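You operate a simulated robot arm through the tools that you are given. There is no shell and no other tool. Be economical: measure what you need, move in short steps, check, and stop when the job is done.

You are at the controls of a simulated robot arm. One attempt, no reset.

JOB
Put the pot labelled "leak test" from the top of the wooden bench by the bin rack on the top of the repair bench and the pot marked "empty" on the front of the wooden bench. Fetch the square steel weight and set it on the low shelf of the bin rack. Put one of the big glue pots from the wooden work shelf of the tall rack on top of the roll of blue tape there. Take the grey bar with a steel grip that says "27" from the top of the parts cart and leave it on the wooden work shelf of the tall rack. Stack the round grey patch labelled "26" from the top of the grey parts bench on top of the round grey patch marked "29". Fetch the hand brush and set it on the top of the grey parts bench. The order is free. Set down upright: what you pick out, square steel weight, big glue pot.

Only the result counts: the job must be done as asked and must still hold three seconds after the hand-in. Knocking over, shifting, dropping, spilling or breaking anything else fails it.

ROBOT AND FRAMES
A 7-joint arm with a two-finger parallel gripper on a trunk, on a base that drives. Base frame: it is fixed to the floor where the robot stands at the start and does not move with it; the origin is under the middle of the robot, x ahead of it, y to its left, z up. Units: mm, degrees, N and s.
With the tool pointing down near the work surface it reaches from about 100 to 540 mm from the robot's upright axis, wherever it stands. Its first joint turns from -166.0 to 166.0 degrees. Places, roughly: big glue pot [-1500, -250, 1000]; empty pot, green cup, straight glue pot [500, -250, 750]; front of the wooden bench (29x15 cm) [3000, -3680, 800]; grey bar with a steel grip [750, -2000, 500]; hand brush (12x5x9 cm) [9900, -6900, 800]; low shelf of the bin rack [600, 800, 300]; roll of blue tape (9x9x5 cm) [-1600, 100, 900]; round grey patch [9500, -6000, 750]; square steel weight (6x6x7 cm) [500, 900, 800]; top of the grey parts bench [9300, -6000, 800]; top of the repair bench [1500, 200, 800]; wooden work shelf of the tall rack [-1500, -900, 900]. Payload 3.4 kg.
The TCP is the grasp point between the finger pads, 30 mm short of the fingertips. In the tool frame z runs along the fingers and y along their closing line. The gripper opens to 94 mm. The fingers are 28 mm wide and 10 mm thick; the gripper's body (50 by 96 mm) begins 55 mm behind the TCP.
Orientation is that of the tool frame in the base frame, as a unit quaternion [x, y, z, w]. With the fingers straight down and closing along the base's y, the tool's x points along the base's -x, its y along +y and its z along -z.

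CONTROLS
- The arm moves only by the tool play_rows. Its argument "targets" is a list that holds one entry, the list of rows, each a list of 6 numbers: the shift along the tool's x, y, z in mm, then the turn, a rotation vector about the tool's x, y, z in degrees. In form: [[[dx, dy, dz, rx, ry, rz], ...]]. A call has 1 to 8 rows; each row shifts and turns the commanded pose from where the row before left it, along the tool's axes as they then stand. "jaw" is the opening, from 0 (shut) to 1 (fully open), set as the call begins (left out, the last holds). Each row takes 0.2 s and may step no farther than 50 mm and 8.6 degrees from the row before; otherwise, or with a gripper value out of range, the whole call is refused. Where a pose cannot be reached the arm comes as near as it can. A force on the tool above 40 N (or 10 N above the force at the start of the call, whichever is more), or a blocked arm, ends the call early, and 0.2 s more pass. The fingers move at their own pace (about 72 mm/s each) and stop on an object; they squeeze with about 28 N. The grip force told is the motor's: it shows also when the fingers shut on nothing. Time passes only in rows, and 0.2 s behind the last, so rows that do not move let the fingers close. It gives the time, the measured TCP pose, the force on the tool (base axes), the opening and the grip force at its end, in the units of the frame above (readings bear some noise), with the torque about the TCP (base axes, N m) and any sound that the robot's microphone picked up.
- Cameras (640 x 400 px; columns grow to the right, rows downward): "scene" is now at [29.2, 156.4, 1543.7]; the picture's right is [0.11, -0.99, 0.00], its down [-0.78, -0.09, -0.62] and it looks along [0.61, 0.07, -0.79] (base axes); focal length 248 px, centre (320, 200). "wrist" rides on the gripper at [76, 14, -102] in the tool frame; the picture's right is [-0.18, 0.98, 0.00], its down [-0.75, -0.14, -0.64] and it looks along [-0.63, -0.12, 0.77] (tool axes); focal length 243 px, centre (320, 200). There is no depth. A picture from a camera that has moved, and an enlarged one, comes with that camera's place and axes in the base frame and with its lens. The place of the scene camera against the robot may be out by one fixed shift of up to 18 mm in any direction.
- get_image(camera): a new picture of that camera. It takes no simulated time.
- raise_lower(by): slides the trunk up (or, below 0, down) by that many mm; the arm and the scene camera ride with it, the base frame stays. It gives what a move gives, with no picture.
- base_move(legs): drives the robot by 1 to 6 legs, each [ahead, left, turn to the left] in mm, mm and degrees, along the robot's own axes; the way and the turn of a leg run together, so that a leg with both is an arc; at most 1500 mm and 180 degrees a leg. The arm and the cameras ride along, it lands a little off, and it stops where it bumps. It gives what a move gives.
- head_to(pan, tilt): turns the head with the scene camera to pan (to the left, within 155 degrees either way) and tilt (down, from -29 to 69), counted from straight ahead of the robot. It gives what a move gives.
- zoom(camera, box): a new picture of the part [left, top, right, bottom] of that camera's present view, enlarged. It takes no simulated time.
- job_done(): hands the job in; it is judged then, once.

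Go step by step. Nothing tells you exact positions but the pictures and the camera data: compare them with the known pose of the tool, close in by small moves and look again before you grip or let go. The budget is 207 turns and 180 pictures, counting those below and the enlarged ones. Unless the task says otherwise, let go and move clear before handing in, and close with one line.

The tools are called after "Call:" as a command line: name --argument value ..., lists and objects as JSON in quotes. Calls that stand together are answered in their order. play_rows: Moves the arm, as the interface text tells. Its arguments: {"type":"object","properties":{"targets":{"type":"array"},"jaw":{"type":"number"}},"required":["targets"]} The other tools are called the same way: raise_lower (by) slides the trunk up or down; base_move (legs) drives the base; head_to (pan, tilt) turns the head that bears the scene camera; get_image (camera) takes a picture; zoom (camera, box) takes an enlarged picture of a part of a camera's view; job_done () hands the job in.

At the start:

```text
t: 0.0
tcp_pos: [338.3, 72.8, 1092.3]
orientation: [0.0, 1.0, 0.0, 0.0]
contact_force: [0.0, -0.5, -0.5]
moment: [-0.01, 0.02, -0.02]
finger_gap: 94.0
grasp_force: 0.1
trunk travel left (down, up): [-225.0, 161.0]
robot x, y, heading: [0.2, 0.5, 0.0]
head pan, tilt: [6.4, 51.8]
```

scene: 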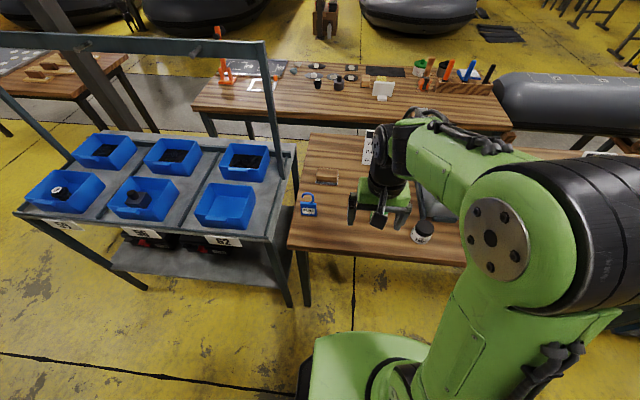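
wrist: 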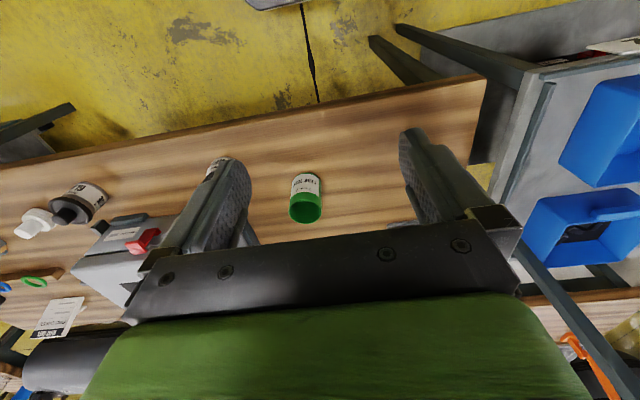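

I see a wooden bench ahead with small pots, the bin rack on the left and the repair bench behind. I look at the bench in detail first.

Call:
zoom --camera "scene" --box '[0, 100, 320, 300]'

Call:
zoom --camera "wrist" --box '[0, 120, 340, 340]'

Call:
head_to --pan -30 --tilt 45

Call:
get_image --camera "scene"

```text
2.00 times, centred on (160, 200) of scene
camera zoom: at [29.2, 156.4, 1543.7], right [0.11, -0.99, 0.0], down [-0.78, -0.09, -0.62], along [0.61, 0.07, -0.79], focal length 497 px, centre (640, 200)
```

zoom: 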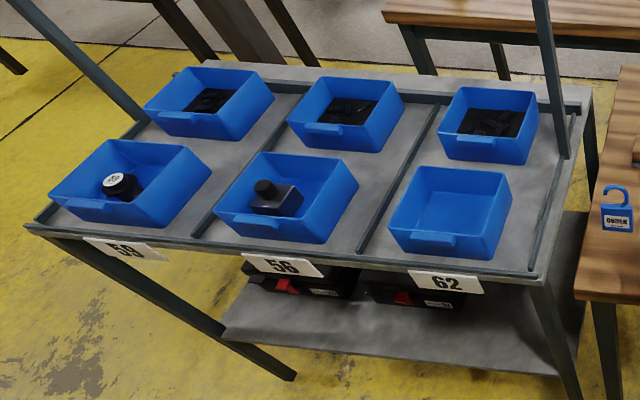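

```text
1.82 times, centred on (170, 230) of wrist
camera zoom: at [262.7, 87.6, 1195.4], right [0.18, 0.98, 0.0], down [0.75, -0.14, 0.64], along [0.63, -0.12, -0.77], focal length 441 px, centre (593, 146)
```

zoom: 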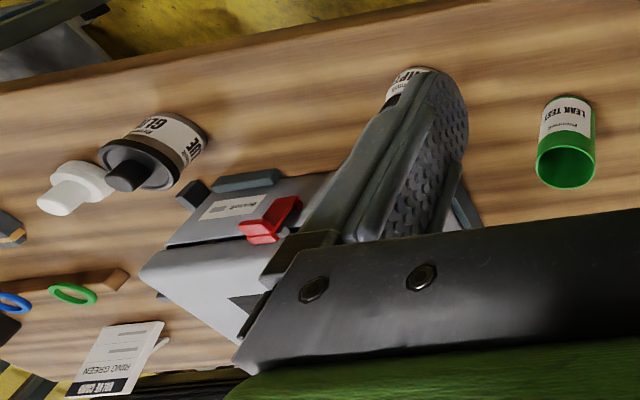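

```text
t: 1.0
tcp_pos: [337.6, 72.5, 1091.9]
orientation: [0.0, 1.0, 0.001, 0.0]
contact_force: [0.5, -0.1, 0.6]
moment: [0.0, 0.04, 0.01]
finger_gap: 94.0
grasp_force: 0.1
trunk travel left (down, up): [-225.0, 161.0]
robot x, y, heading: [-1.7, -0.6, -0.0]
head pan, tilt: [-30.0, 45.0]
```

```text
175 pictures are left
camera scene: at [24.8, 107.4, 1552.9], right [-0.5, -0.87, 0.0], down [-0.61, 0.35, -0.71], along [0.61, -0.35, -0.71], focal length 248 px, centre (320, 200)
```

scene: 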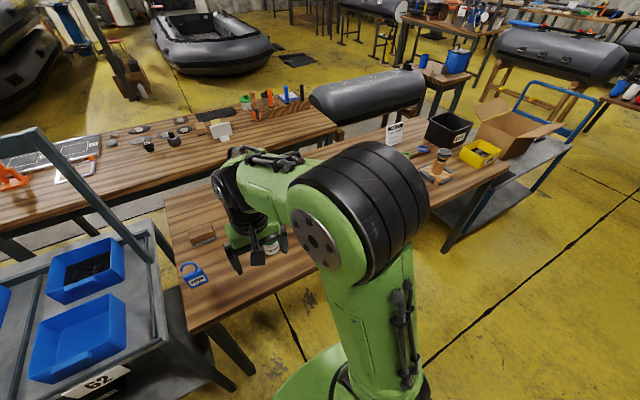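

Bench has "leak test" and another small pot. I look around to the other places.

Call:
head_to --pan 150 --tilt 25

Call:
get_image --camera "scene"

Call:
head_to --pan -150 --tilt 25

Call:
get_image --camera "scene"

Call:
head_to --pan -80 --tilt 35

Call:
get_image --camera "scene"

Call:
head_to --pan -40 --tilt 15

Call:
get_image --camera "scene"

Call:
head_to --pan 50 --tilt 45

Call:
get_image --camera "scene"

```text
t: 3.7
tcp_pos: [336.8, 72.1, 1092.8]
orientation: [0.0, 1.0, -0.001, 0.0]
contact_force: [0.0, 0.4, -0.2]
moment: [0.0, 0.0, 0.02]
finger_gap: 94.0
grasp_force: 0.0
trunk travel left (down, up): [-225.0, 161.0]
robot x, y, heading: [-0.4, 1.2, -0.2]
head pan, tilt: [150.0, 25.0]
```

```text
174 pictures are left
camera scene: at [-125.5, 194.1, 1583.5], right [0.5, 0.87, 0.0], down [0.37, -0.21, -0.91], along [-0.78, 0.45, -0.42], focal length 248 px, centre (320, 200)
```

scene: 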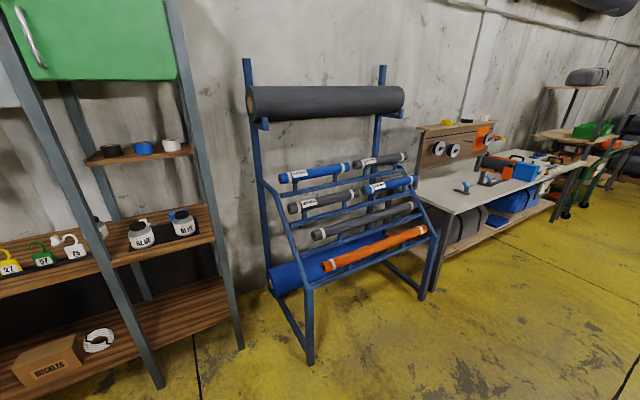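

```text
t: 7.8
tcp_pos: [337.6, 73.4, 1091.4]
orientation: [0.0, 1.0, 0.0, 0.0]
contact_force: [0.3, 0.2, -0.1]
moment: [0.01, -0.01, -0.01]
finger_gap: 93.9
grasp_force: 0.0
trunk travel left (down, up): [-225.0, 161.0]
robot x, y, heading: [-3.2, -0.4, 0.0]
head pan, tilt: [-150.0, 25.0]
```

```text
173 pictures are left
camera scene: at [-125.5, 101.9, 1583.6], right [-0.5, 0.87, 0.0], down [0.37, 0.21, -0.91], along [-0.78, -0.45, -0.42], focal length 248 px, centre (320, 200)
```

scene: 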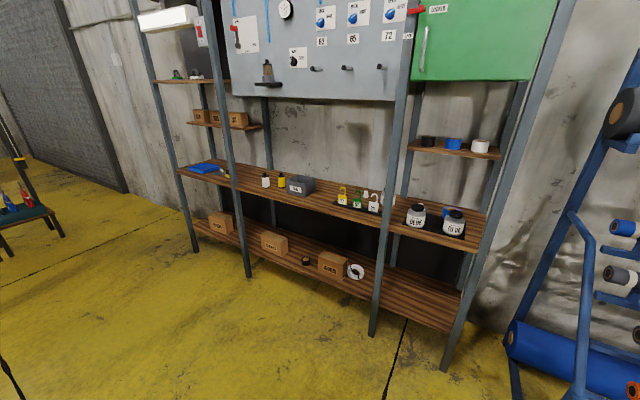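

```text
t: 9.2
tcp_pos: [337.2, 71.5, 1092.9]
orientation: [0.0, 1.0, 0.0, 0.0]
contact_force: [-0.8, 0.5, 0.0]
moment: [-0.01, 0.02, -0.01]
finger_gap: 94.1
grasp_force: 0.0
trunk travel left (down, up): [-225.0, 161.0]
robot x, y, heading: [0.3, 0.8, -0.0]
head pan, tilt: [-80.0, 35.0]
```

```text
172 pictures are left
camera scene: at [-30.5, 61.2, 1567.8], right [-0.98, -0.17, 0.0], down [-0.1, 0.56, -0.82], along [0.14, -0.81, -0.57], focal length 248 px, centre (320, 200)
```

scene: 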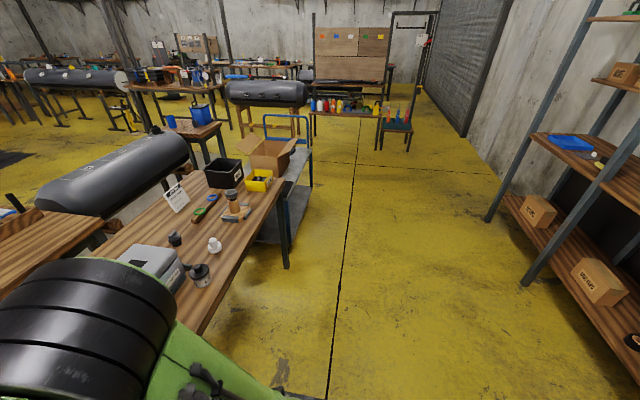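

```text
t: 10.3
tcp_pos: [338.0, 73.0, 1092.7]
orientation: [0.0, 1.0, 0.001, 0.0]
contact_force: [-0.7, 0.5, 0.3]
moment: [0.01, 0.03, -0.02]
finger_gap: 94.0
grasp_force: 0.1
trunk travel left (down, up): [-225.0, 161.0]
robot x, y, heading: [0.5, 0.1, 0.2]
head pan, tilt: [-40.0, 15.0]
```

```text
171 pictures are left
camera scene: at [25.8, 87.9, 1599.7], right [-0.64, -0.77, 0.0], down [-0.2, 0.17, -0.97], along [0.74, -0.62, -0.26], focal length 248 px, centre (320, 200)
```

scene: 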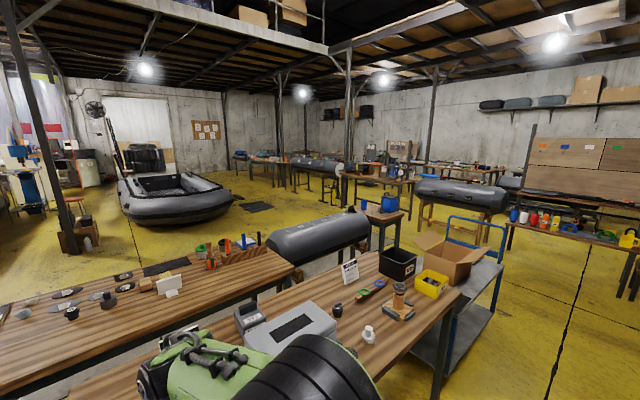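

```text
t: 11.9
tcp_pos: [336.9, 73.5, 1092.0]
orientation: [0.0, 1.0, 0.0, 0.0]
contact_force: [-0.4, 0.7, -0.3]
moment: [0.04, 0.0, 0.0]
finger_gap: 93.9
grasp_force: 0.1
trunk travel left (down, up): [-225.0, 161.0]
robot x, y, heading: [-1.4, 4.0, 0.2]
head pan, tilt: [50.0, 45.0]
```

```text
170 pictures are left
camera scene: at [6.6, 210.2, 1553.0], right [0.77, -0.64, 0.0], down [-0.45, -0.54, -0.71], along [0.45, 0.54, -0.71], focal length 248 px, centre (320, 200)
```

scene: 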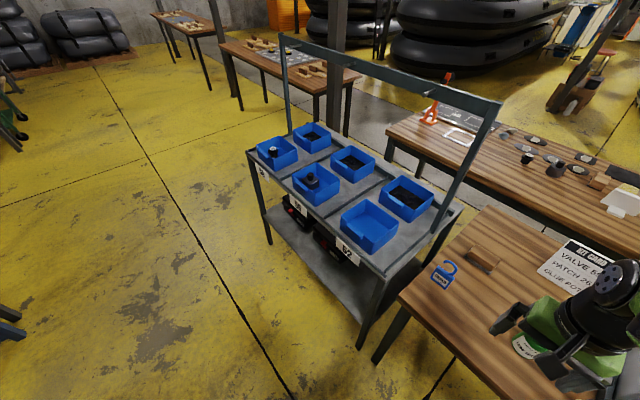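

The bench runs along y ahead, the rack on the left and the tall rack behind. I drive closer to the bench to take the "leak test" pot.

Call:
base_move --legs '[[130, 0, 0]]'

Call:
get_image --camera "wrist"

Call:
head_to --pan -5 --tilt 50

Call:
get_image --camera "scene"

```text
t: 13.2
tcp_pos: [468.0, 72.8, 1090.7]
orientation: [0.0, 1.0, 0.0, -0.001]
contact_force: [1.0, 0.5, 0.3]
moment: [-0.01, 0.06, -0.03]
finger_gap: 93.9
grasp_force: 0.1
trunk travel left (down, up): [-225.0, 161.0]
robot x, y, heading: [132.9, 1.0, 0.1]
head pan, tilt: [50.0, 45.0]
```

```text
169 pictures are left
camera wrist: at [393.7, 87.7, 1195.0], right [0.18, 0.98, 0.0], down [0.75, -0.14, 0.64], along [0.63, -0.12, -0.77], focal length 243 px, centre (320, 200)
```

wrist: 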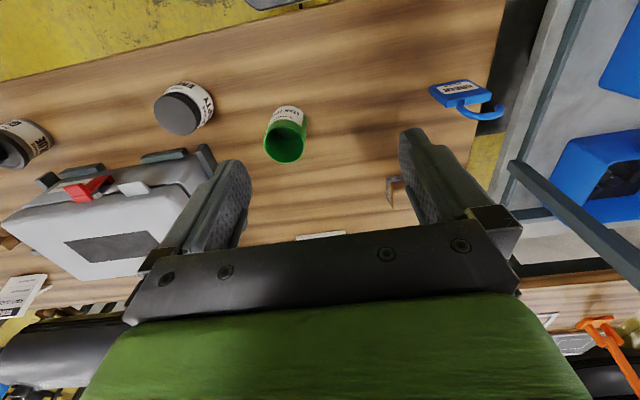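

```text
t: 14.4
tcp_pos: [467.5, 73.0, 1093.5]
orientation: [0.001, 1.0, 0.0, 0.0]
contact_force: [0.2, -1.1, 0.3]
moment: [0.01, -0.01, 0.0]
finger_gap: 94.0
grasp_force: 0.0
trunk travel left (down, up): [-225.0, 161.0]
robot x, y, heading: [130.8, -2.6, 0.1]
head pan, tilt: [-5.0, 50.0]
```

```text
168 pictures are left
camera scene: at [160.5, 141.4, 1546.0], right [-0.09, -1.0, 0.0], down [-0.76, 0.07, -0.64], along [0.64, -0.06, -0.77], focal length 248 px, centre (320, 200)
```

scene: 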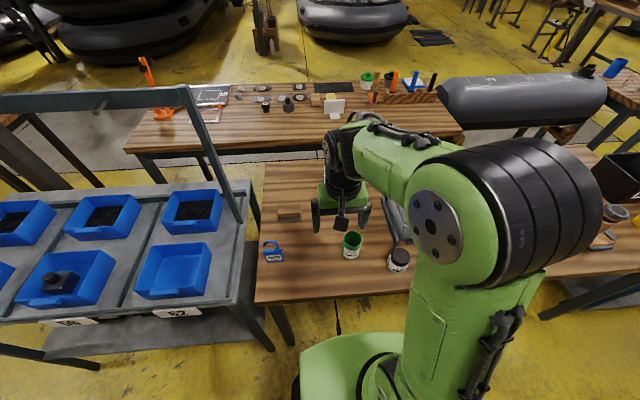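

Triangulating both wrist views, the leak-test pot's rim is near (542, 9, 876). I move over it and check.

Call:
play_rows --targets '[[[-37, -32, 0, 0, 0, 0], [-37, -32, 0, 0, 0, 0], [0, 0, 50, 0, 0, 0], [0, 0, 40, 0, 0, 0], [0, 0, 20, 0, 0, 0], [0, 0, 0, 0, 0, 0]]]' --jaw 1

Call:
get_image --camera "wrist"

Call:
get_image --camera "scene"

```text
t: 15.8
tcp_pos: [540.5, 9.8, 981.8]
orientation: [0.0, 1.0, 0.0, 0.0]
contact_force: [-0.1, -0.6, 0.3]
moment: [0.0, -0.01, 0.0]
finger_gap: 94.0
grasp_force: 0.1
trunk travel left (down, up): [-225.0, 161.0]
robot x, y, heading: [127.1, -0.6, -0.1]
head pan, tilt: [-5.0, 50.0]
```

```text
167 pictures are left
camera wrist: at [465.8, 23.9, 1084.8], right [0.18, 0.98, 0.0], down [0.75, -0.14, 0.64], along [0.63, -0.12, -0.77], focal length 243 px, centre (320, 200)
```

wrist: 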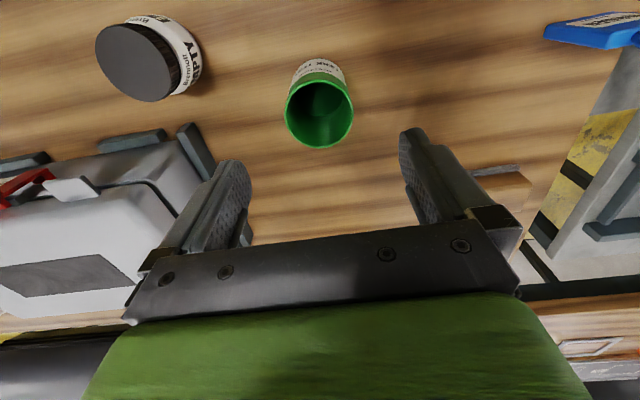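

```text
166 pictures are left
camera scene: at [160.4, 141.2, 1546.1], right [-0.09, -1.0, 0.0], down [-0.76, 0.07, -0.64], along [0.64, -0.06, -0.77], focal length 248 px, centre (320, 200)
```

scene: 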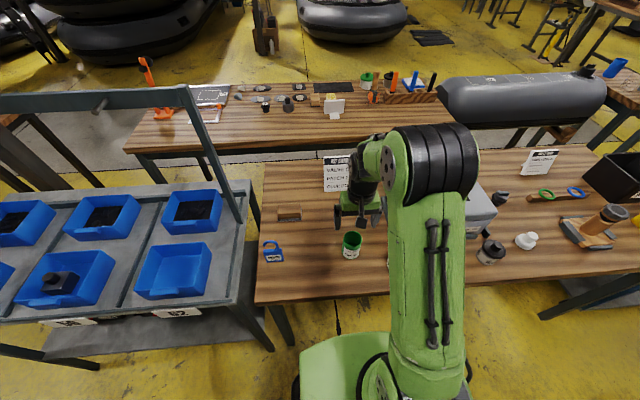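

The pot is well centred at (539, 10), with rim height about 875. I go down and grip.

Call:
play_rows --targets '[[[0, 0, 45, 0, 0, 0], [0, 0, 45, 0, 0, 0], [0, 0, 40, 0, 0, 0], [0, 0, 0, 0, 0, 0]]]'

Call:
get_image --camera "wrist"

```text
t: 16.9
tcp_pos: [540.2, 9.2, 853.2]
orientation: [0.001, 1.0, 0.0, 0.0]
contact_force: [-0.5, 0.1, -0.9]
moment: [0.03, 0.0, -0.04]
finger_gap: 94.2
grasp_force: 0.1
trunk travel left (down, up): [-225.0, 161.0]
robot x, y, heading: [128.4, -2.4, 0.3]
head pan, tilt: [-5.0, 50.0]
```

```text
165 pictures are left
camera wrist: at [465.5, 23.7, 956.7], right [0.18, 0.98, 0.0], down [0.75, -0.14, 0.64], along [0.63, -0.12, -0.77], focal length 243 px, centre (320, 200)
```

wrist: 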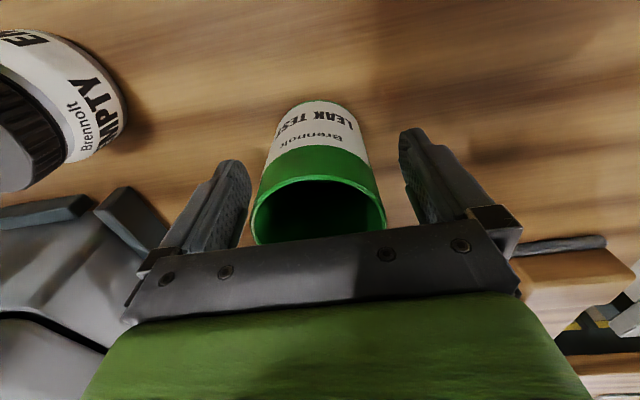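

Call:
play_rows --targets '[[[0, 0, 0, 0, 0, 0], [0, 0, 0, 0, 0, 0], [0, 0, 0, 0, 0, 0]]]' --jaw 0.35

Call:
play_rows --targets '[[[0, 0, -5, 0, 0, 0], [0, 0, -15, 0, 0, 0], [0, 0, 0, 0, 0, 0]]]'

Call:
get_image --camera "wrist"

```text
t: 17.6
tcp_pos: [540.5, 8.6, 853.2]
orientation: [0.0, 1.0, -0.001, 0.0]
contact_force: [0.2, -0.2, -0.8]
moment: [-0.01, 0.01, 0.03]
finger_gap: 57.7
grasp_force: 28.1
trunk travel left (down, up): [-225.0, 161.0]
robot x, y, heading: [130.5, -1.1, 0.1]
head pan, tilt: [-5.0, 50.0]
```

```text
t: 18.4
tcp_pos: [542.3, 9.9, 872.5]
orientation: [0.001, 1.0, -0.001, 0.0]
contact_force: [-0.2, -1.1, 0.3]
moment: [0.0, -0.03, -0.02]
finger_gap: 57.3
grasp_force: 28.1
trunk travel left (down, up): [-225.0, 161.0]
robot x, y, heading: [128.8, -3.4, -0.3]
head pan, tilt: [-5.0, 50.0]
```

```text
164 pictures are left
camera wrist: at [466.8, 23.6, 976.3], right [0.18, 0.98, 0.0], down [0.75, -0.14, 0.64], along [0.63, -0.12, -0.77], focal length 243 px, centre (320, 200)
```

wrist: 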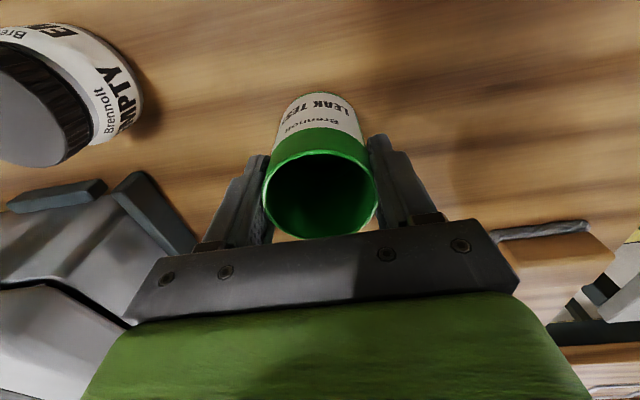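

The pot is held (57 mm wide). I lift, tuck the arm in, and drive around the left end of the bin rack, looking on the way.

Call:
play_rows --targets '[[[0, 0, -50, 0, 0, 0], [0, 0, -50, 0, 0, 0], [0, 0, -50, 0, 0, 0], [0, 0, -50, 0, 0, 0], [50, 0, 0, 0, 0, 0], [50, 0, 0, 0, 0, 0], [50, 0, 0, 0, 0, 0]]]'

Call:
base_move --legs '[[-330, 0, 0], [0, 1000, 0], [0, 750, 0]]'

Call:
head_to --pan 10 --tilt 35

Call:
get_image --camera "scene"

```text
t: 20.1
tcp_pos: [388.5, 8.1, 1073.0]
orientation: [0.0, 1.0, 0.0, 0.001]
contact_force: [-0.4, 1.0, -1.2]
moment: [0.01, 0.0, -0.03]
finger_gap: 57.6
grasp_force: 27.7
trunk travel left (down, up): [-225.0, 161.0]
robot x, y, heading: [130.9, 3.4, -0.2]
head pan, tilt: [-5.0, 50.0]
```

```text
t: 30.7
tcp_pos: [75.2, 1759.7, 1072.6]
orientation: [0.004, 1.0, 0.0, 0.0]
contact_force: [0.5, -0.7, 0.4]
moment: [0.06, -0.03, -0.04]
finger_gap: 57.2
grasp_force: 27.9
trunk travel left (down, up): [-225.0, 161.0]
robot x, y, heading: [-186.0, 1752.9, -0.4]
head pan, tilt: [-5.0, 50.0]
```

```text
t: 31.5
tcp_pos: [74.8, 1757.7, 1072.5]
orientation: [0.005, 1.0, 0.0, 0.0]
contact_force: [-0.4, 0.1, -0.1]
moment: [-0.01, 0.02, 0.01]
finger_gap: 57.7
grasp_force: 27.6
trunk travel left (down, up): [-225.0, 161.0]
robot x, y, heading: [-183.7, 1749.3, -0.3]
head pan, tilt: [10.0, 35.0]
```

```text
163 pictures are left
camera scene: at [-143.6, 1915.1, 1567.7], right [0.16, -0.99, 0.0], down [-0.57, -0.09, -0.82], along [0.81, 0.13, -0.57], focal length 248 px, centre (320, 200)
```

scene: 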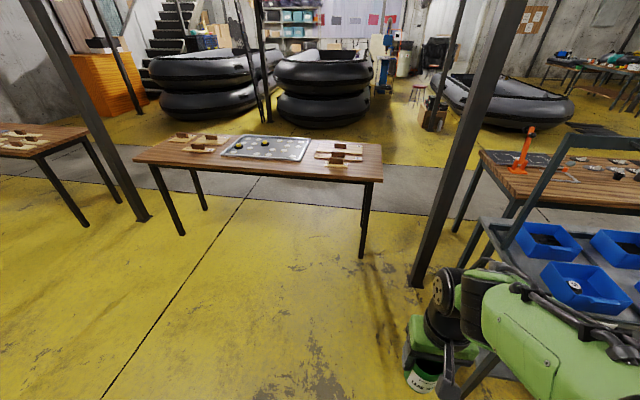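

A post stands near (1150, 1350), narrowing the way to the repair bench's left end. I check the robot's own footprint and the far side.

Call:
head_to --pan 60 --tilt 69

Call:
get_image --camera "scene"

Call:
head_to --pan -25 --tilt 30

Call:
get_image --camera "scene"

Call:
head_to --pan 140 --tilt 69

Call:
get_image --camera "scene"

```text
t: 32.6
tcp_pos: [75.1, 1758.5, 1072.4]
orientation: [0.004, 1.0, 0.0, 0.0]
contact_force: [0.7, -0.3, -1.0]
moment: [-0.02, 0.02, 0.0]
finger_gap: 57.6
grasp_force: 27.9
trunk travel left (down, up): [-225.0, 161.0]
robot x, y, heading: [-185.2, 1751.6, -0.7]
head pan, tilt: [60.0, 68.8]
```

```text
162 pictures are left
camera scene: at [-202.0, 1948.9, 1524.1], right [0.86, -0.51, 0.0], down [-0.47, -0.8, -0.36], along [0.18, 0.31, -0.93], focal length 248 px, centre (320, 200)
```

scene: 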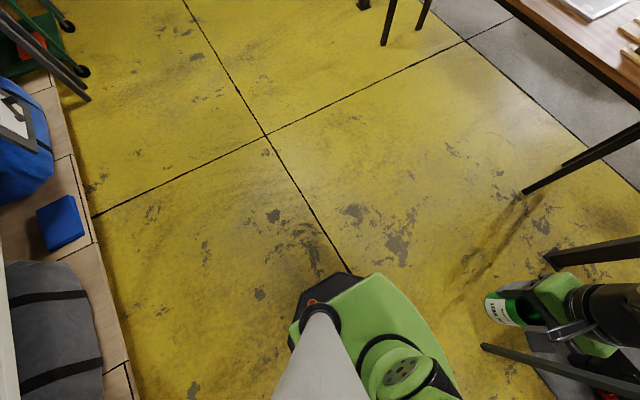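

```text
t: 34.2
tcp_pos: [73.5, 1757.9, 1072.2]
orientation: [0.005, 1.0, 0.0, 0.0]
contact_force: [0.0, -0.1, -1.5]
moment: [0.01, 0.0, -0.02]
finger_gap: 57.5
grasp_force: 27.8
trunk travel left (down, up): [-225.0, 161.0]
robot x, y, heading: [-184.3, 1749.7, -0.6]
head pan, tilt: [-25.0, 30.0]
```

```text
161 pictures are left
camera scene: at [-148.8, 1861.9, 1575.5], right [-0.43, -0.9, 0.0], down [-0.45, 0.21, -0.87], along [0.78, -0.37, -0.5], focal length 248 px, centre (320, 200)
```

scene: 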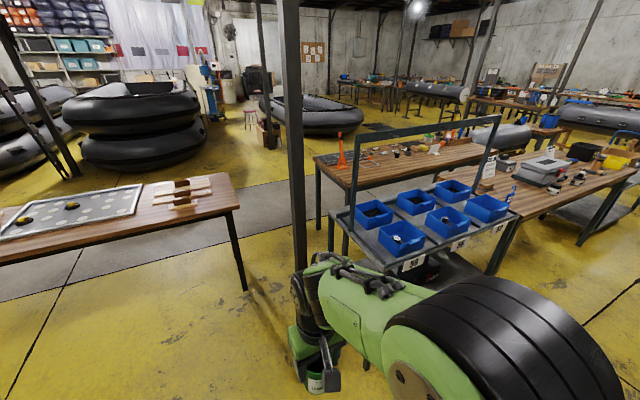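

```text
t: 36.8
tcp_pos: [74.7, 1757.9, 1072.1]
orientation: [0.005, 1.0, 0.0, 0.0]
contact_force: [-1.1, 0.7, -1.0]
moment: [-0.05, -0.01, 0.02]
finger_gap: 57.5
grasp_force: 27.4
trunk travel left (down, up): [-225.0, 161.0]
robot x, y, heading: [-188.5, 1753.1, -0.5]
head pan, tilt: [140.0, 68.8]
```

```text
160 pictures are left
camera scene: at [-273.0, 1937.1, 1524.1], right [0.65, 0.76, 0.0], down [0.71, -0.61, -0.36], along [-0.28, 0.24, -0.93], focal length 248 px, centre (320, 200)
```

scene: 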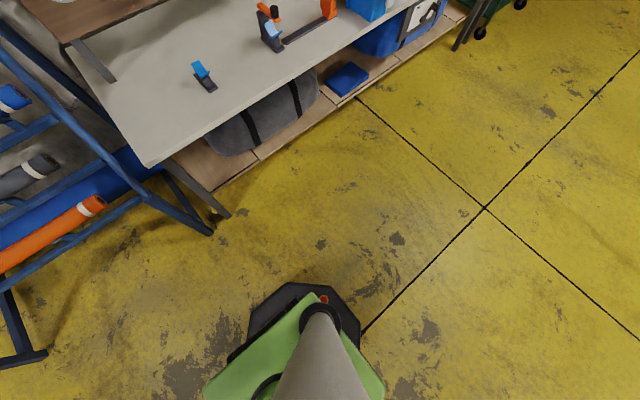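

The left way is too tight for my ~500 mm base, so I go round the right-hand side past the cart.

Call:
base_move --legs '[[0, -1500, 0], [0, -1500, 0], [0, -1400, 0]]'

Call:
head_to --pan -15 --tilt 30

Call:
get_image --camera "scene"

Call:
head_to --pan -60 --tilt 30

Call:
get_image --camera "scene"

```text
t: 57.8
tcp_pos: [120.7, -2629.4, 1072.0]
orientation: [-0.016, 1.0, 0.0, 0.0]
contact_force: [-0.7, -0.1, -1.2]
moment: [0.04, -0.02, 0.0]
finger_gap: 57.4
grasp_force: 28.1
trunk travel left (down, up): [-225.0, 161.0]
robot x, y, heading: [-140.2, -2644.7, 1.8]
head pan, tilt: [140.0, 68.8]
```

```text
t: 60.2
tcp_pos: [118.3, -2630.6, 1073.1]
orientation: [-0.015, 1.0, 0.0, 0.0]
contact_force: [-0.2, -0.3, -0.7]
moment: [-0.02, 0.01, 0.02]
finger_gap: 57.6
grasp_force: 28.0
trunk travel left (down, up): [-225.0, 161.0]
robot x, y, heading: [-141.4, -2643.9, 1.6]
head pan, tilt: [-15.0, 30.0]
```

```text
159 pictures are left
camera scene: at [-103.2, -2521.1, 1575.6], right [-0.23, -0.97, 0.0], down [-0.49, 0.11, -0.87], along [0.84, -0.2, -0.5], focal length 248 px, centre (320, 200)
```

scene: 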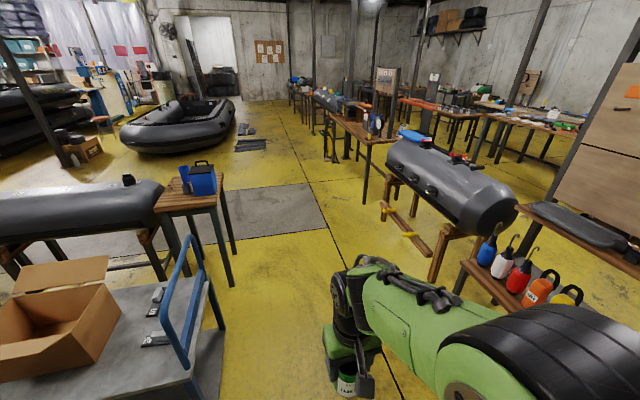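

```text
t: 61.3
tcp_pos: [119.3, -2630.5, 1072.0]
orientation: [-0.015, 1.0, 0.0, 0.0]
contact_force: [-1.3, 0.4, -1.3]
moment: [0.01, 0.01, 0.02]
finger_gap: 57.5
grasp_force: 28.0
trunk travel left (down, up): [-225.0, 161.0]
robot x, y, heading: [-143.2, -2647.5, 1.7]
head pan, tilt: [-60.0, 30.0]
```

```text
158 pictures are left
camera scene: at [-143.5, -2577.3, 1575.6], right [-0.85, -0.53, 0.0], down [-0.26, 0.42, -0.87], along [0.46, -0.74, -0.5], focal length 248 px, centre (320, 200)
```

scene: 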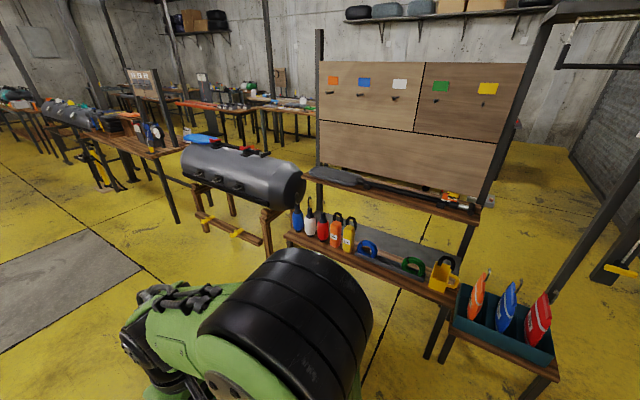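

The corridor at y≈-2800 is open. I drive along it to x≈2300, then turn to face back and go up to the far side of the repair bench.

Call:
base_move --legs '[[1500, -200, -1.7], [1000, 0, 0], [0, 1300, 0], [0, 0, 180]]'

Call:
head_to --pan -40 --tilt 30

Call:
get_image --camera "scene"

```text
refused: leg 1 is longer than a leg can be; nothing moved
```

```text
t: 62.1
tcp_pos: [120.0, -2630.3, 1071.1]
orientation: [-0.016, 1.0, 0.001, 0.0]
contact_force: [0.2, -0.6, -1.6]
moment: [0.01, 0.02, 0.01]
finger_gap: 57.3
grasp_force: 28.0
trunk travel left (down, up): [-225.0, 161.0]
robot x, y, heading: [-143.0, -2648.5, 1.8]
head pan, tilt: [-40.0, 30.0]
```

```text
157 pictures are left
camera scene: at [-120.2, -2556.6, 1575.6], right [-0.62, -0.78, 0.0], down [-0.39, 0.31, -0.87], along [0.68, -0.54, -0.5], focal length 248 px, centre (320, 200)
```

scene: 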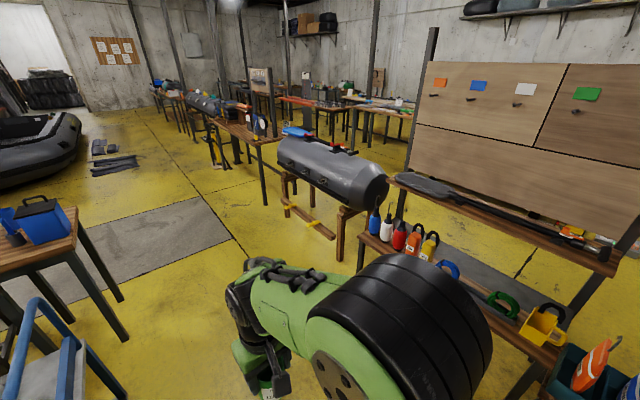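

One leg was too long; I split it.

Call:
base_move --legs '[[1200, -200, -1.7], [1280, 0, 0], [0, 1400, 0], [0, 0, 180]]'

Call:
head_to --pan -30 --tilt 30

Call:
get_image --camera "scene"

```text
t: 88.2
tcp_pos: [2078.0, -1427.6, 1071.7]
orientation: [1.0, -0.015, 0.0, 0.0]
contact_force: [0.3, 0.6, -1.0]
moment: [0.04, -0.01, -0.01]
finger_gap: 57.4
grasp_force: 28.5
trunk travel left (down, up): [-225.0, 161.0]
robot x, y, heading: [2335.3, -1428.8, 178.4]
head pan, tilt: [-40.0, 30.0]
```

```text
t: 88.9
tcp_pos: [2076.7, -1428.2, 1073.5]
orientation: [1.0, -0.015, 0.0, 0.0]
contact_force: [1.0, -0.6, -0.8]
moment: [0.02, 0.0, 0.0]
finger_gap: 57.6
grasp_force: 27.6
trunk travel left (down, up): [-225.0, 161.0]
robot x, y, heading: [2340.1, -1427.7, 178.3]
head pan, tilt: [-30.0, 30.0]
```

```text
156 pictures are left
camera scene: at [2330.9, -1537.4, 1575.6], right [0.53, 0.85, 0.0], down [0.43, -0.26, -0.87], along [-0.74, 0.46, -0.5], focal length 248 px, centre (320, 200)
```

scene: 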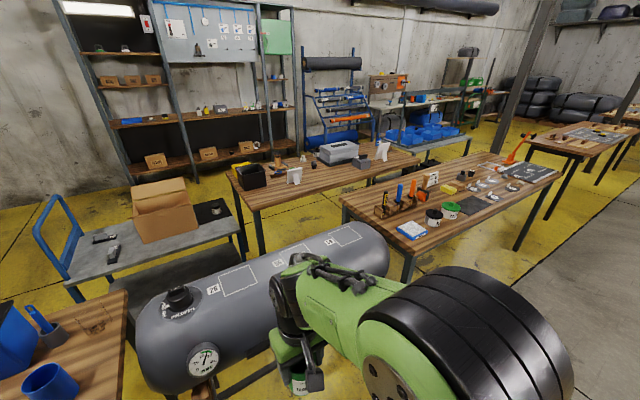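

Repair bench far edge is at x≈1830. I drive up alongside it.

Call:
base_move --legs '[[0, -1400, 1.7], [120, 0, 0]]'

Call:
head_to --pan 0 --tilt 50

Call:
get_image --camera "scene"

Call:
get_image --camera "wrist"

```text
t: 96.8
tcp_pos: [1968.6, -27.7, 1072.7]
orientation: [1.0, 0.006, 0.001, 0.0]
contact_force: [-0.9, 1.4, -1.3]
moment: [-0.04, -0.04, -0.02]
finger_gap: 57.7
grasp_force: 28.1
trunk travel left (down, up): [-225.0, 161.0]
robot x, y, heading: [2231.1, -11.7, -179.5]
head pan, tilt: [-30.0, 30.0]
```

```text
t: 97.7
tcp_pos: [1969.8, -25.5, 1072.0]
orientation: [1.0, 0.006, 0.0, 0.0]
contact_force: [0.1, -0.2, -0.8]
moment: [-0.01, 0.0, 0.0]
finger_gap: 57.4
grasp_force: 28.2
trunk travel left (down, up): [-225.0, 161.0]
robot x, y, heading: [2233.5, -12.4, -179.5]
head pan, tilt: [0.0, 50.0]
```

```text
155 pictures are left
camera scene: at [2230.5, -170.1, 1546.1], right [-0.01, 1.0, 0.0], down [0.77, 0.01, -0.64], along [-0.64, -0.01, -0.77], focal length 248 px, centre (320, 200)
```

scene: 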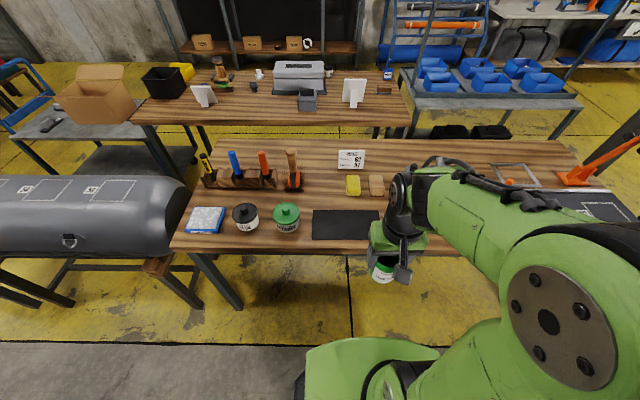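

```text
154 pictures are left
camera wrist: at [2048.5, -38.9, 1175.9], right [-0.17, -0.99, 0.0], down [-0.76, 0.13, 0.64], along [-0.63, 0.11, -0.77], focal length 243 px, centre (320, 200)
```

wrist: 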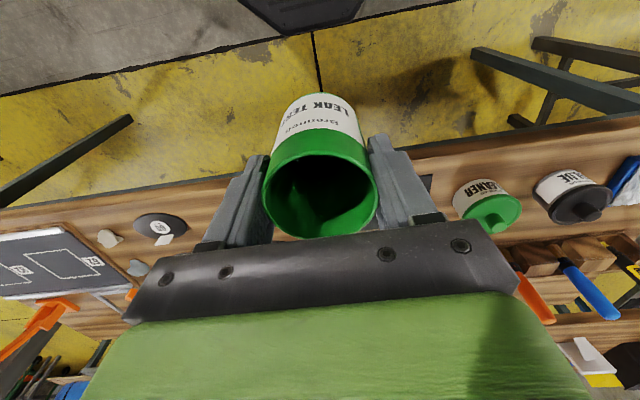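

The black mat spans y≈-190…40; I shift right to look at the free space near y≈150.

Call:
base_move --legs '[[0, -190, 0]]'

Call:
get_image --camera "scene"

Call:
get_image --camera "wrist"

```text
t: 99.3
tcp_pos: [1968.4, 165.8, 1071.6]
orientation: [1.0, 0.006, 0.001, 0.001]
contact_force: [0.0, 0.8, -1.6]
moment: [-0.02, 0.02, 0.01]
finger_gap: 57.7
grasp_force: 28.1
trunk travel left (down, up): [-225.0, 161.0]
robot x, y, heading: [2232.5, 171.5, -179.1]
head pan, tilt: [0.0, 50.0]
```

```text
153 pictures are left
camera scene: at [2228.2, 21.0, 1546.2], right [-0.01, 1.0, 0.0], down [0.77, 0.01, -0.64], along [-0.64, -0.01, -0.77], focal length 248 px, centre (320, 200)
```

scene: 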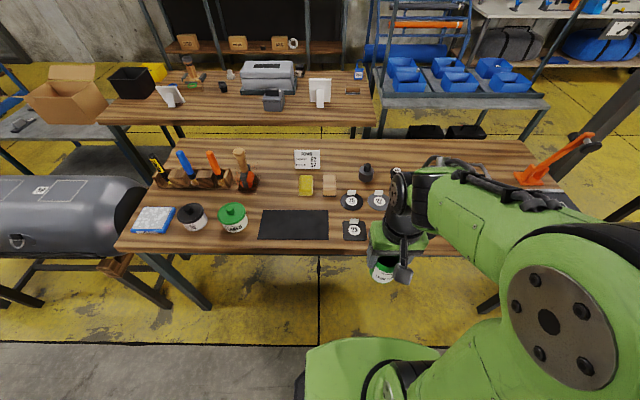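

```text
152 pictures are left
camera wrist: at [2046.3, 151.9, 1176.0], right [-0.17, -0.98, 0.0], down [-0.76, 0.13, 0.64], along [-0.63, 0.11, -0.77], focal length 243 px, centre (320, 200)
```

wrist: 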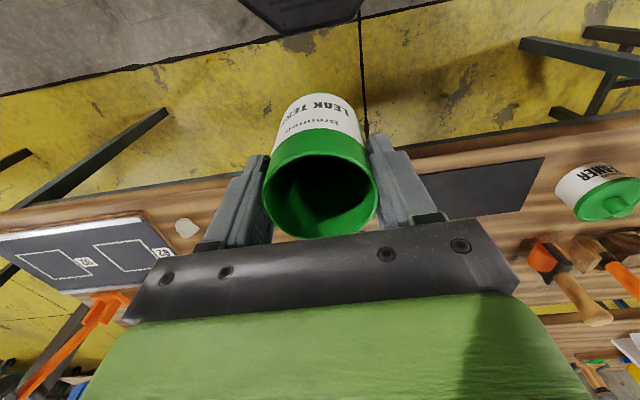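

A clear spot lies between the patches at (1765, 255). I move over it.

Call:
play_rows --targets '[[[-40, -20, 0, 0, 0, 0], [-40, -20, 0, 0, 0, 0], [-40, -20, 0, 0, 0, 0], [-40, -20, 0, 0, 0, 0], [-40, -9, 0, 0, 0, 0], [0, 0, 50, 0, 0, 0], [0, 0, 50, 0, 0, 0], [0, 0, 30, 0, 0, 0]]]'

Call:
get_image --camera "wrist"

Call:
get_image --camera "scene"

```text
t: 101.1
tcp_pos: [1768.3, 250.7, 941.9]
orientation: [1.0, 0.006, 0.0, 0.0]
contact_force: [-0.8, -1.2, -1.5]
moment: [-0.02, 0.05, -0.02]
finger_gap: 57.4
grasp_force: 27.9
trunk travel left (down, up): [-225.0, 161.0]
robot x, y, heading: [2231.0, 174.7, -179.3]
head pan, tilt: [0.0, 50.0]
```

```text
151 pictures are left
camera wrist: at [1845.9, 237.5, 1046.3], right [-0.17, -0.98, 0.0], down [-0.76, 0.13, 0.64], along [-0.63, 0.11, -0.77], focal length 243 px, centre (320, 200)
```

wrist: 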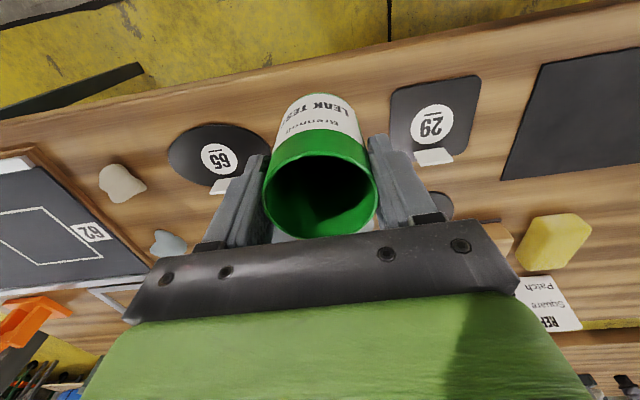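

```text
150 pictures are left
camera scene: at [2227.9, 19.4, 1546.0], right [-0.01, 1.0, 0.0], down [0.77, 0.01, -0.64], along [-0.64, -0.01, -0.77], focal length 248 px, centre (320, 200)
```

scene: 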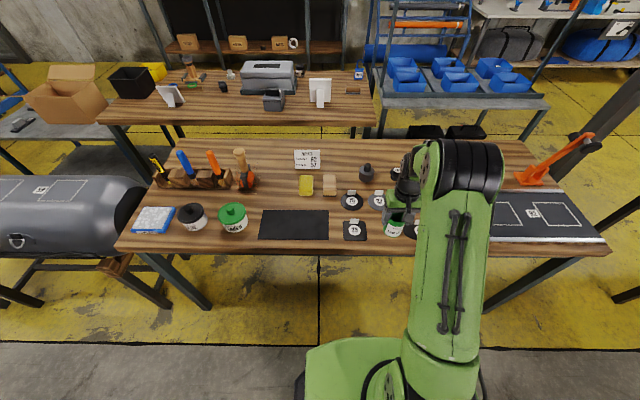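

The spot is clear of patches 65 and 29. I lower to just above contact.

Call:
play_rows --targets '[[[0, 0, 40, 0, 0, 0], [0, 0, 40, 0, 0, 0], [0, 0, 6, 0, 0, 0], [0, 0, 2, 0, 0, 0], [0, 0, 0, 0, 0, 0]]]'

```text
t: 101.9
tcp_pos: [1767.7, 251.0, 865.2]
orientation: [1.0, 0.007, -0.006, -0.001]
contact_force: [7.5, -1.1, 22.2]
moment: [0.07, -0.84, -0.05]
finger_gap: 57.5
grasp_force: 28.0
trunk travel left (down, up): [-225.0, 161.0]
robot x, y, heading: [2231.1, 174.3, -179.2]
head pan, tilt: [0.0, 50.0]
stopped in row 3: the force on the tool passed its limit at 47 N (the readings are from after the stop); the commanded pose is now the measured one
```

Call:
get_image --camera "wrist"

Call:
zoom --camera "scene" --box '[340, 160, 500, 260]'

```text
149 pictures are left
camera wrist: at [1845.9, 237.6, 967.2], right [-0.17, -0.98, 0.0], down [-0.75, 0.13, 0.65], along [-0.64, 0.11, -0.76], focal length 243 px, centre (320, 200)
```

wrist: 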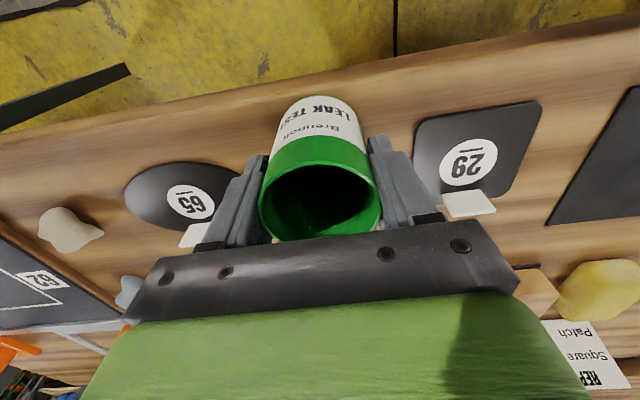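

```text
4.00 times, centred on (420, 210) of scene
camera zoom: at [2231.2, 18.9, 1546.2], right [-0.01, 1.0, 0.0], down [0.76, 0.01, -0.64], along [-0.64, -0.01, -0.76], focal length 994 px, centre (-80, 160)
```

zoom: 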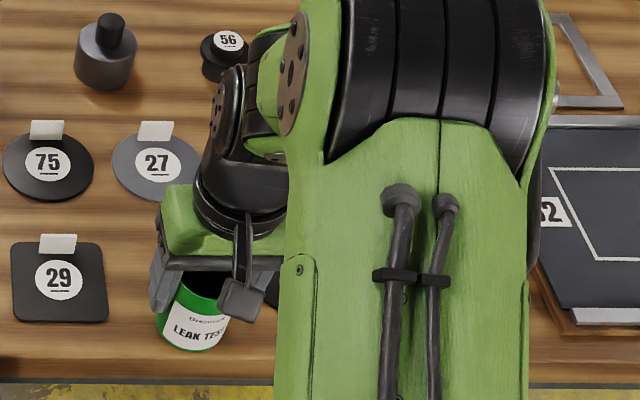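

The pot stands on the bench (which is ~12 mm higher). I release and lift away.

Call:
play_rows --targets '[[[0, 0, 0, 0, 0, 0], [0, 0, 0, 0, 0, 0], [0, 0, 0, 0, 0, 0]]]' --jaw 0.95

Call:
play_rows --targets '[[[0, 0, -30, 0, 0, 0], [0, 0, -50, 0, 0, 0], [0, 0, -50, 0, 0, 0], [0, 0, -50, 0, 0, 0], [0, 0, 0, 0, 0, 0]]]'

Call:
get_image --camera "wrist"

```text
t: 102.7
tcp_pos: [1764.4, 251.2, 862.3]
orientation: [1.0, 0.006, -0.006, -0.001]
contact_force: [-0.5, 0.3, 1.0]
moment: [0.0, 0.0, -0.05]
finger_gap: 89.1
grasp_force: 0.0
trunk travel left (down, up): [-225.0, 161.0]
robot x, y, heading: [2229.9, 173.0, -179.1]
head pan, tilt: [0.0, 50.0]
```

```text
t: 103.9
tcp_pos: [1767.6, 252.1, 1041.2]
orientation: [1.0, 0.006, -0.004, -0.001]
contact_force: [-1.3, -0.6, 0.0]
moment: [0.0, -0.02, -0.02]
finger_gap: 89.2
grasp_force: 0.1
trunk travel left (down, up): [-225.0, 161.0]
robot x, y, heading: [2228.5, 173.7, -179.4]
head pan, tilt: [0.0, 50.0]
```

```text
147 pictures are left
camera wrist: at [1845.4, 238.3, 1144.8], right [-0.17, -0.98, 0.0], down [-0.75, 0.13, 0.65], along [-0.64, 0.11, -0.76], focal length 243 px, centre (320, 200)
```

wrist: 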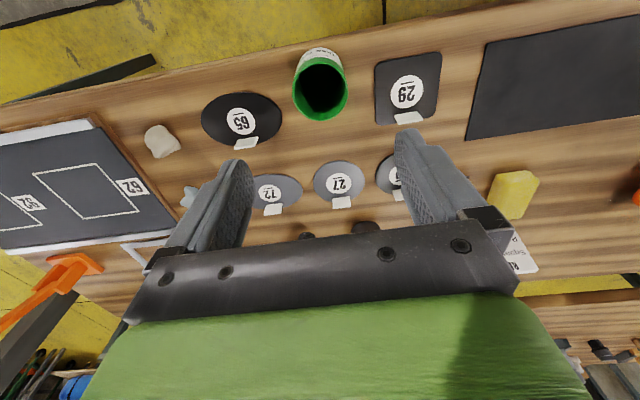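

Leak test is placed. Next I go to the far grey parts bench; I back off, turn, and look down the hall.

Call:
play_rows --targets '[[[50, 0, 0, 0, 0, 0], [50, 0, 0, 0, 0, 0], [50, 0, 0, 0, 0, 0], [50, 0, 0, 0, 0, 0], [0, 30, -30, 0, 0, 0], [0, 30, -20, 0, 0, 0], [0, 0, 0, 0, 0, 0]]]'

Call:
base_move --legs '[[-300, 0, 0], [0, 0, 139]]'

Call:
head_to --pan 0 --tilt 15

Call:
get_image --camera "scene"

```text
t: 105.5
tcp_pos: [1967.8, 193.9, 1091.2]
orientation: [1.0, 0.006, -0.006, -0.001]
contact_force: [0.0, 0.7, 0.0]
moment: [0.03, 0.01, 0.0]
finger_gap: 89.3
grasp_force: 0.0
trunk travel left (down, up): [-225.0, 161.0]
robot x, y, heading: [2229.7, 175.4, -179.5]
head pan, tilt: [0.0, 50.0]
```

```text
t: 113.3
tcp_pos: [2717.9, -5.4, 1091.5]
orientation: [0.346, 0.938, -0.003, 0.004]
contact_force: [-0.3, -0.7, -0.7]
moment: [0.01, -0.03, 0.03]
finger_gap: 89.3
grasp_force: 0.0
trunk travel left (down, up): [-225.0, 161.0]
robot x, y, heading: [2535.0, 176.5, -40.5]
head pan, tilt: [0.0, 50.0]
```

```text
t: 114.3
tcp_pos: [2716.3, -7.6, 1091.5]
orientation: [0.346, 0.938, -0.003, 0.005]
contact_force: [1.0, 0.9, 0.6]
moment: [0.02, -0.02, 0.01]
finger_gap: 89.3
grasp_force: 0.1
trunk travel left (down, up): [-225.0, 161.0]
robot x, y, heading: [2532.7, 178.9, -40.6]
head pan, tilt: [0.0, 15.0]
```

```text
146 pictures are left
camera scene: at [2671.6, 268.3, 1599.7], right [-0.65, -0.76, 0.0], down [-0.2, 0.17, -0.97], along [0.73, -0.63, -0.26], focal length 248 px, centre (320, 200)
```

scene: 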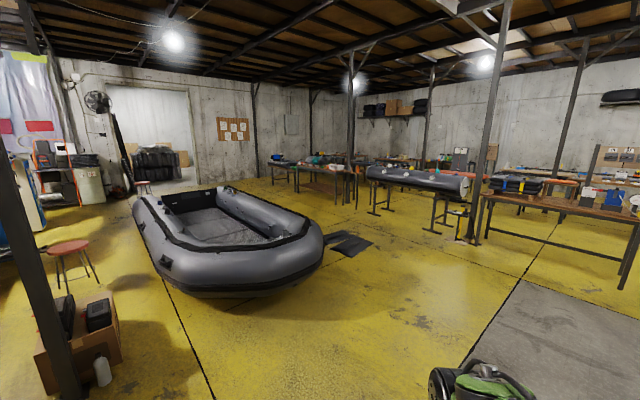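

The way lies along y≈-2950 between a floor mat and the bench row. I drive there and on east.

Call:
base_move --legs '[[0, 0, -39.4], [1500, 0, 0], [1500, 0, 0], [180, 0, 0], [0, 0, 80]]'

Call:
head_to --pan -10 --tilt 25

Call:
get_image --camera "scene"

Call:
head_to --pan -75 --tilt 40

Call:
get_image --camera "scene"

```text
t: 135.2
tcp_pos: [3372.9, -2970.4, 1091.7]
orientation: [-0.007, 1.0, 0.0, 0.006]
contact_force: [-0.4, 0.4, -0.3]
moment: [-0.03, 0.0, 0.07]
finger_gap: 89.5
grasp_force: 0.0
trunk travel left (down, up): [-225.0, 161.0]
robot x, y, heading: [3112.7, -2951.3, 0.8]
head pan, tilt: [0.0, 15.0]
```

```text
t: 135.9
tcp_pos: [3376.0, -2971.4, 1090.9]
orientation: [-0.008, 1.0, -0.001, 0.005]
contact_force: [0.2, 0.0, -0.2]
moment: [0.01, 0.04, 0.02]
finger_gap: 89.1
grasp_force: 0.1
trunk travel left (down, up): [-225.0, 161.0]
robot x, y, heading: [3113.1, -2956.4, 0.7]
head pan, tilt: [-10.0, 25.0]
```

```text
145 pictures are left
camera scene: at [3155.2, -2821.6, 1583.6], right [-0.16, -0.99, 0.0], down [-0.42, 0.07, -0.91], along [0.9, -0.14, -0.42], focal length 248 px, centre (320, 200)
```

scene: 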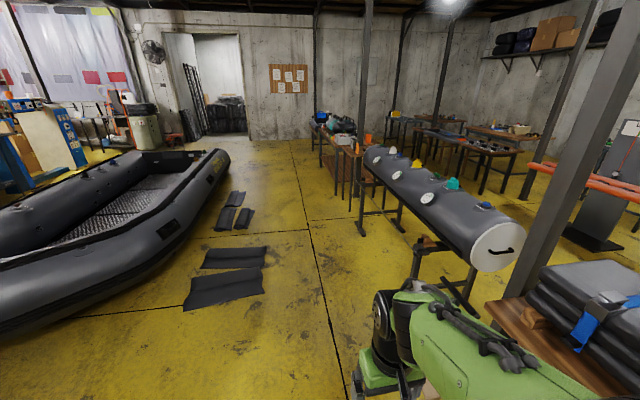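

```text
t: 137.2
tcp_pos: [3374.7, -2970.9, 1091.5]
orientation: [-0.008, 1.0, -0.001, 0.006]
contact_force: [-0.3, -0.1, -1.5]
moment: [0.02, -0.01, -0.02]
finger_gap: 89.2
grasp_force: 0.1
trunk travel left (down, up): [-225.0, 161.0]
robot x, y, heading: [3110.1, -2953.6, 1.0]
head pan, tilt: [-75.0, 40.0]
```

```text
144 pictures are left
camera scene: at [3087.6, -2888.9, 1560.2], right [-0.96, -0.28, 0.0], down [-0.18, 0.62, -0.77], along [0.21, -0.74, -0.64], focal length 248 px, centre (320, 200)
```

scene: 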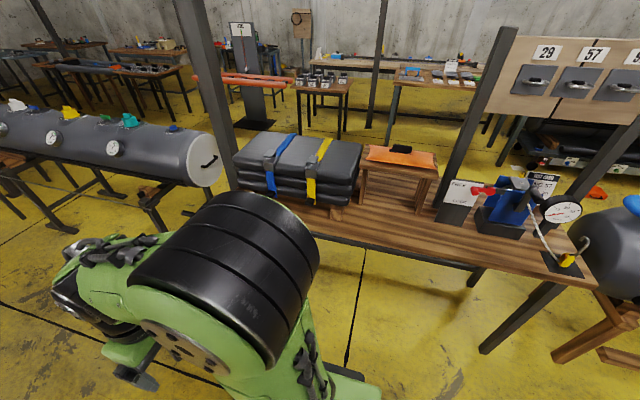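

I can see the wooden bench front (for the empty pot later). I drive on east along the corridor.

Call:
base_move --legs '[[1500, -40, -0.8], [1500, 0, 0]]'

Call:
head_to --pan -35 --tilt 22

Call:
get_image --camera "scene"

```text
refused: leg 1 is longer than a leg can be; nothing moved
```

```text
t: 138.3
tcp_pos: [3372.6, -2971.9, 1092.1]
orientation: [-0.008, 1.0, -0.001, 0.005]
contact_force: [1.1, 0.4, 0.1]
moment: [0.01, -0.01, 0.01]
finger_gap: 89.2
grasp_force: 0.0
trunk travel left (down, up): [-225.0, 161.0]
robot x, y, heading: [3109.5, -2959.5, 0.8]
head pan, tilt: [-35.0, 22.0]
```

```text
143 pictures are left
camera scene: at [3141.1, -2859.3, 1588.4], right [-0.56, -0.83, 0.0], down [-0.31, 0.21, -0.93], along [0.77, -0.52, -0.38], focal length 248 px, centre (320, 200)
```

scene: 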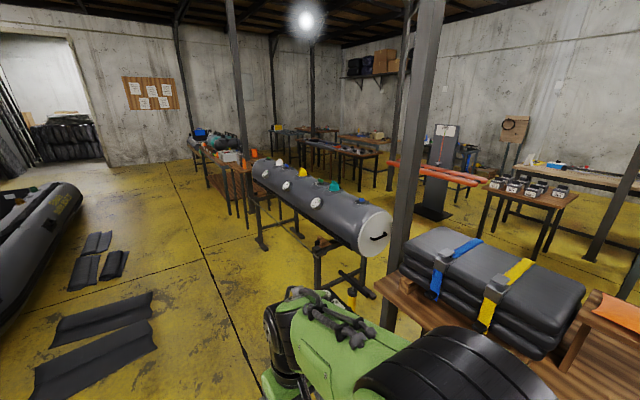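

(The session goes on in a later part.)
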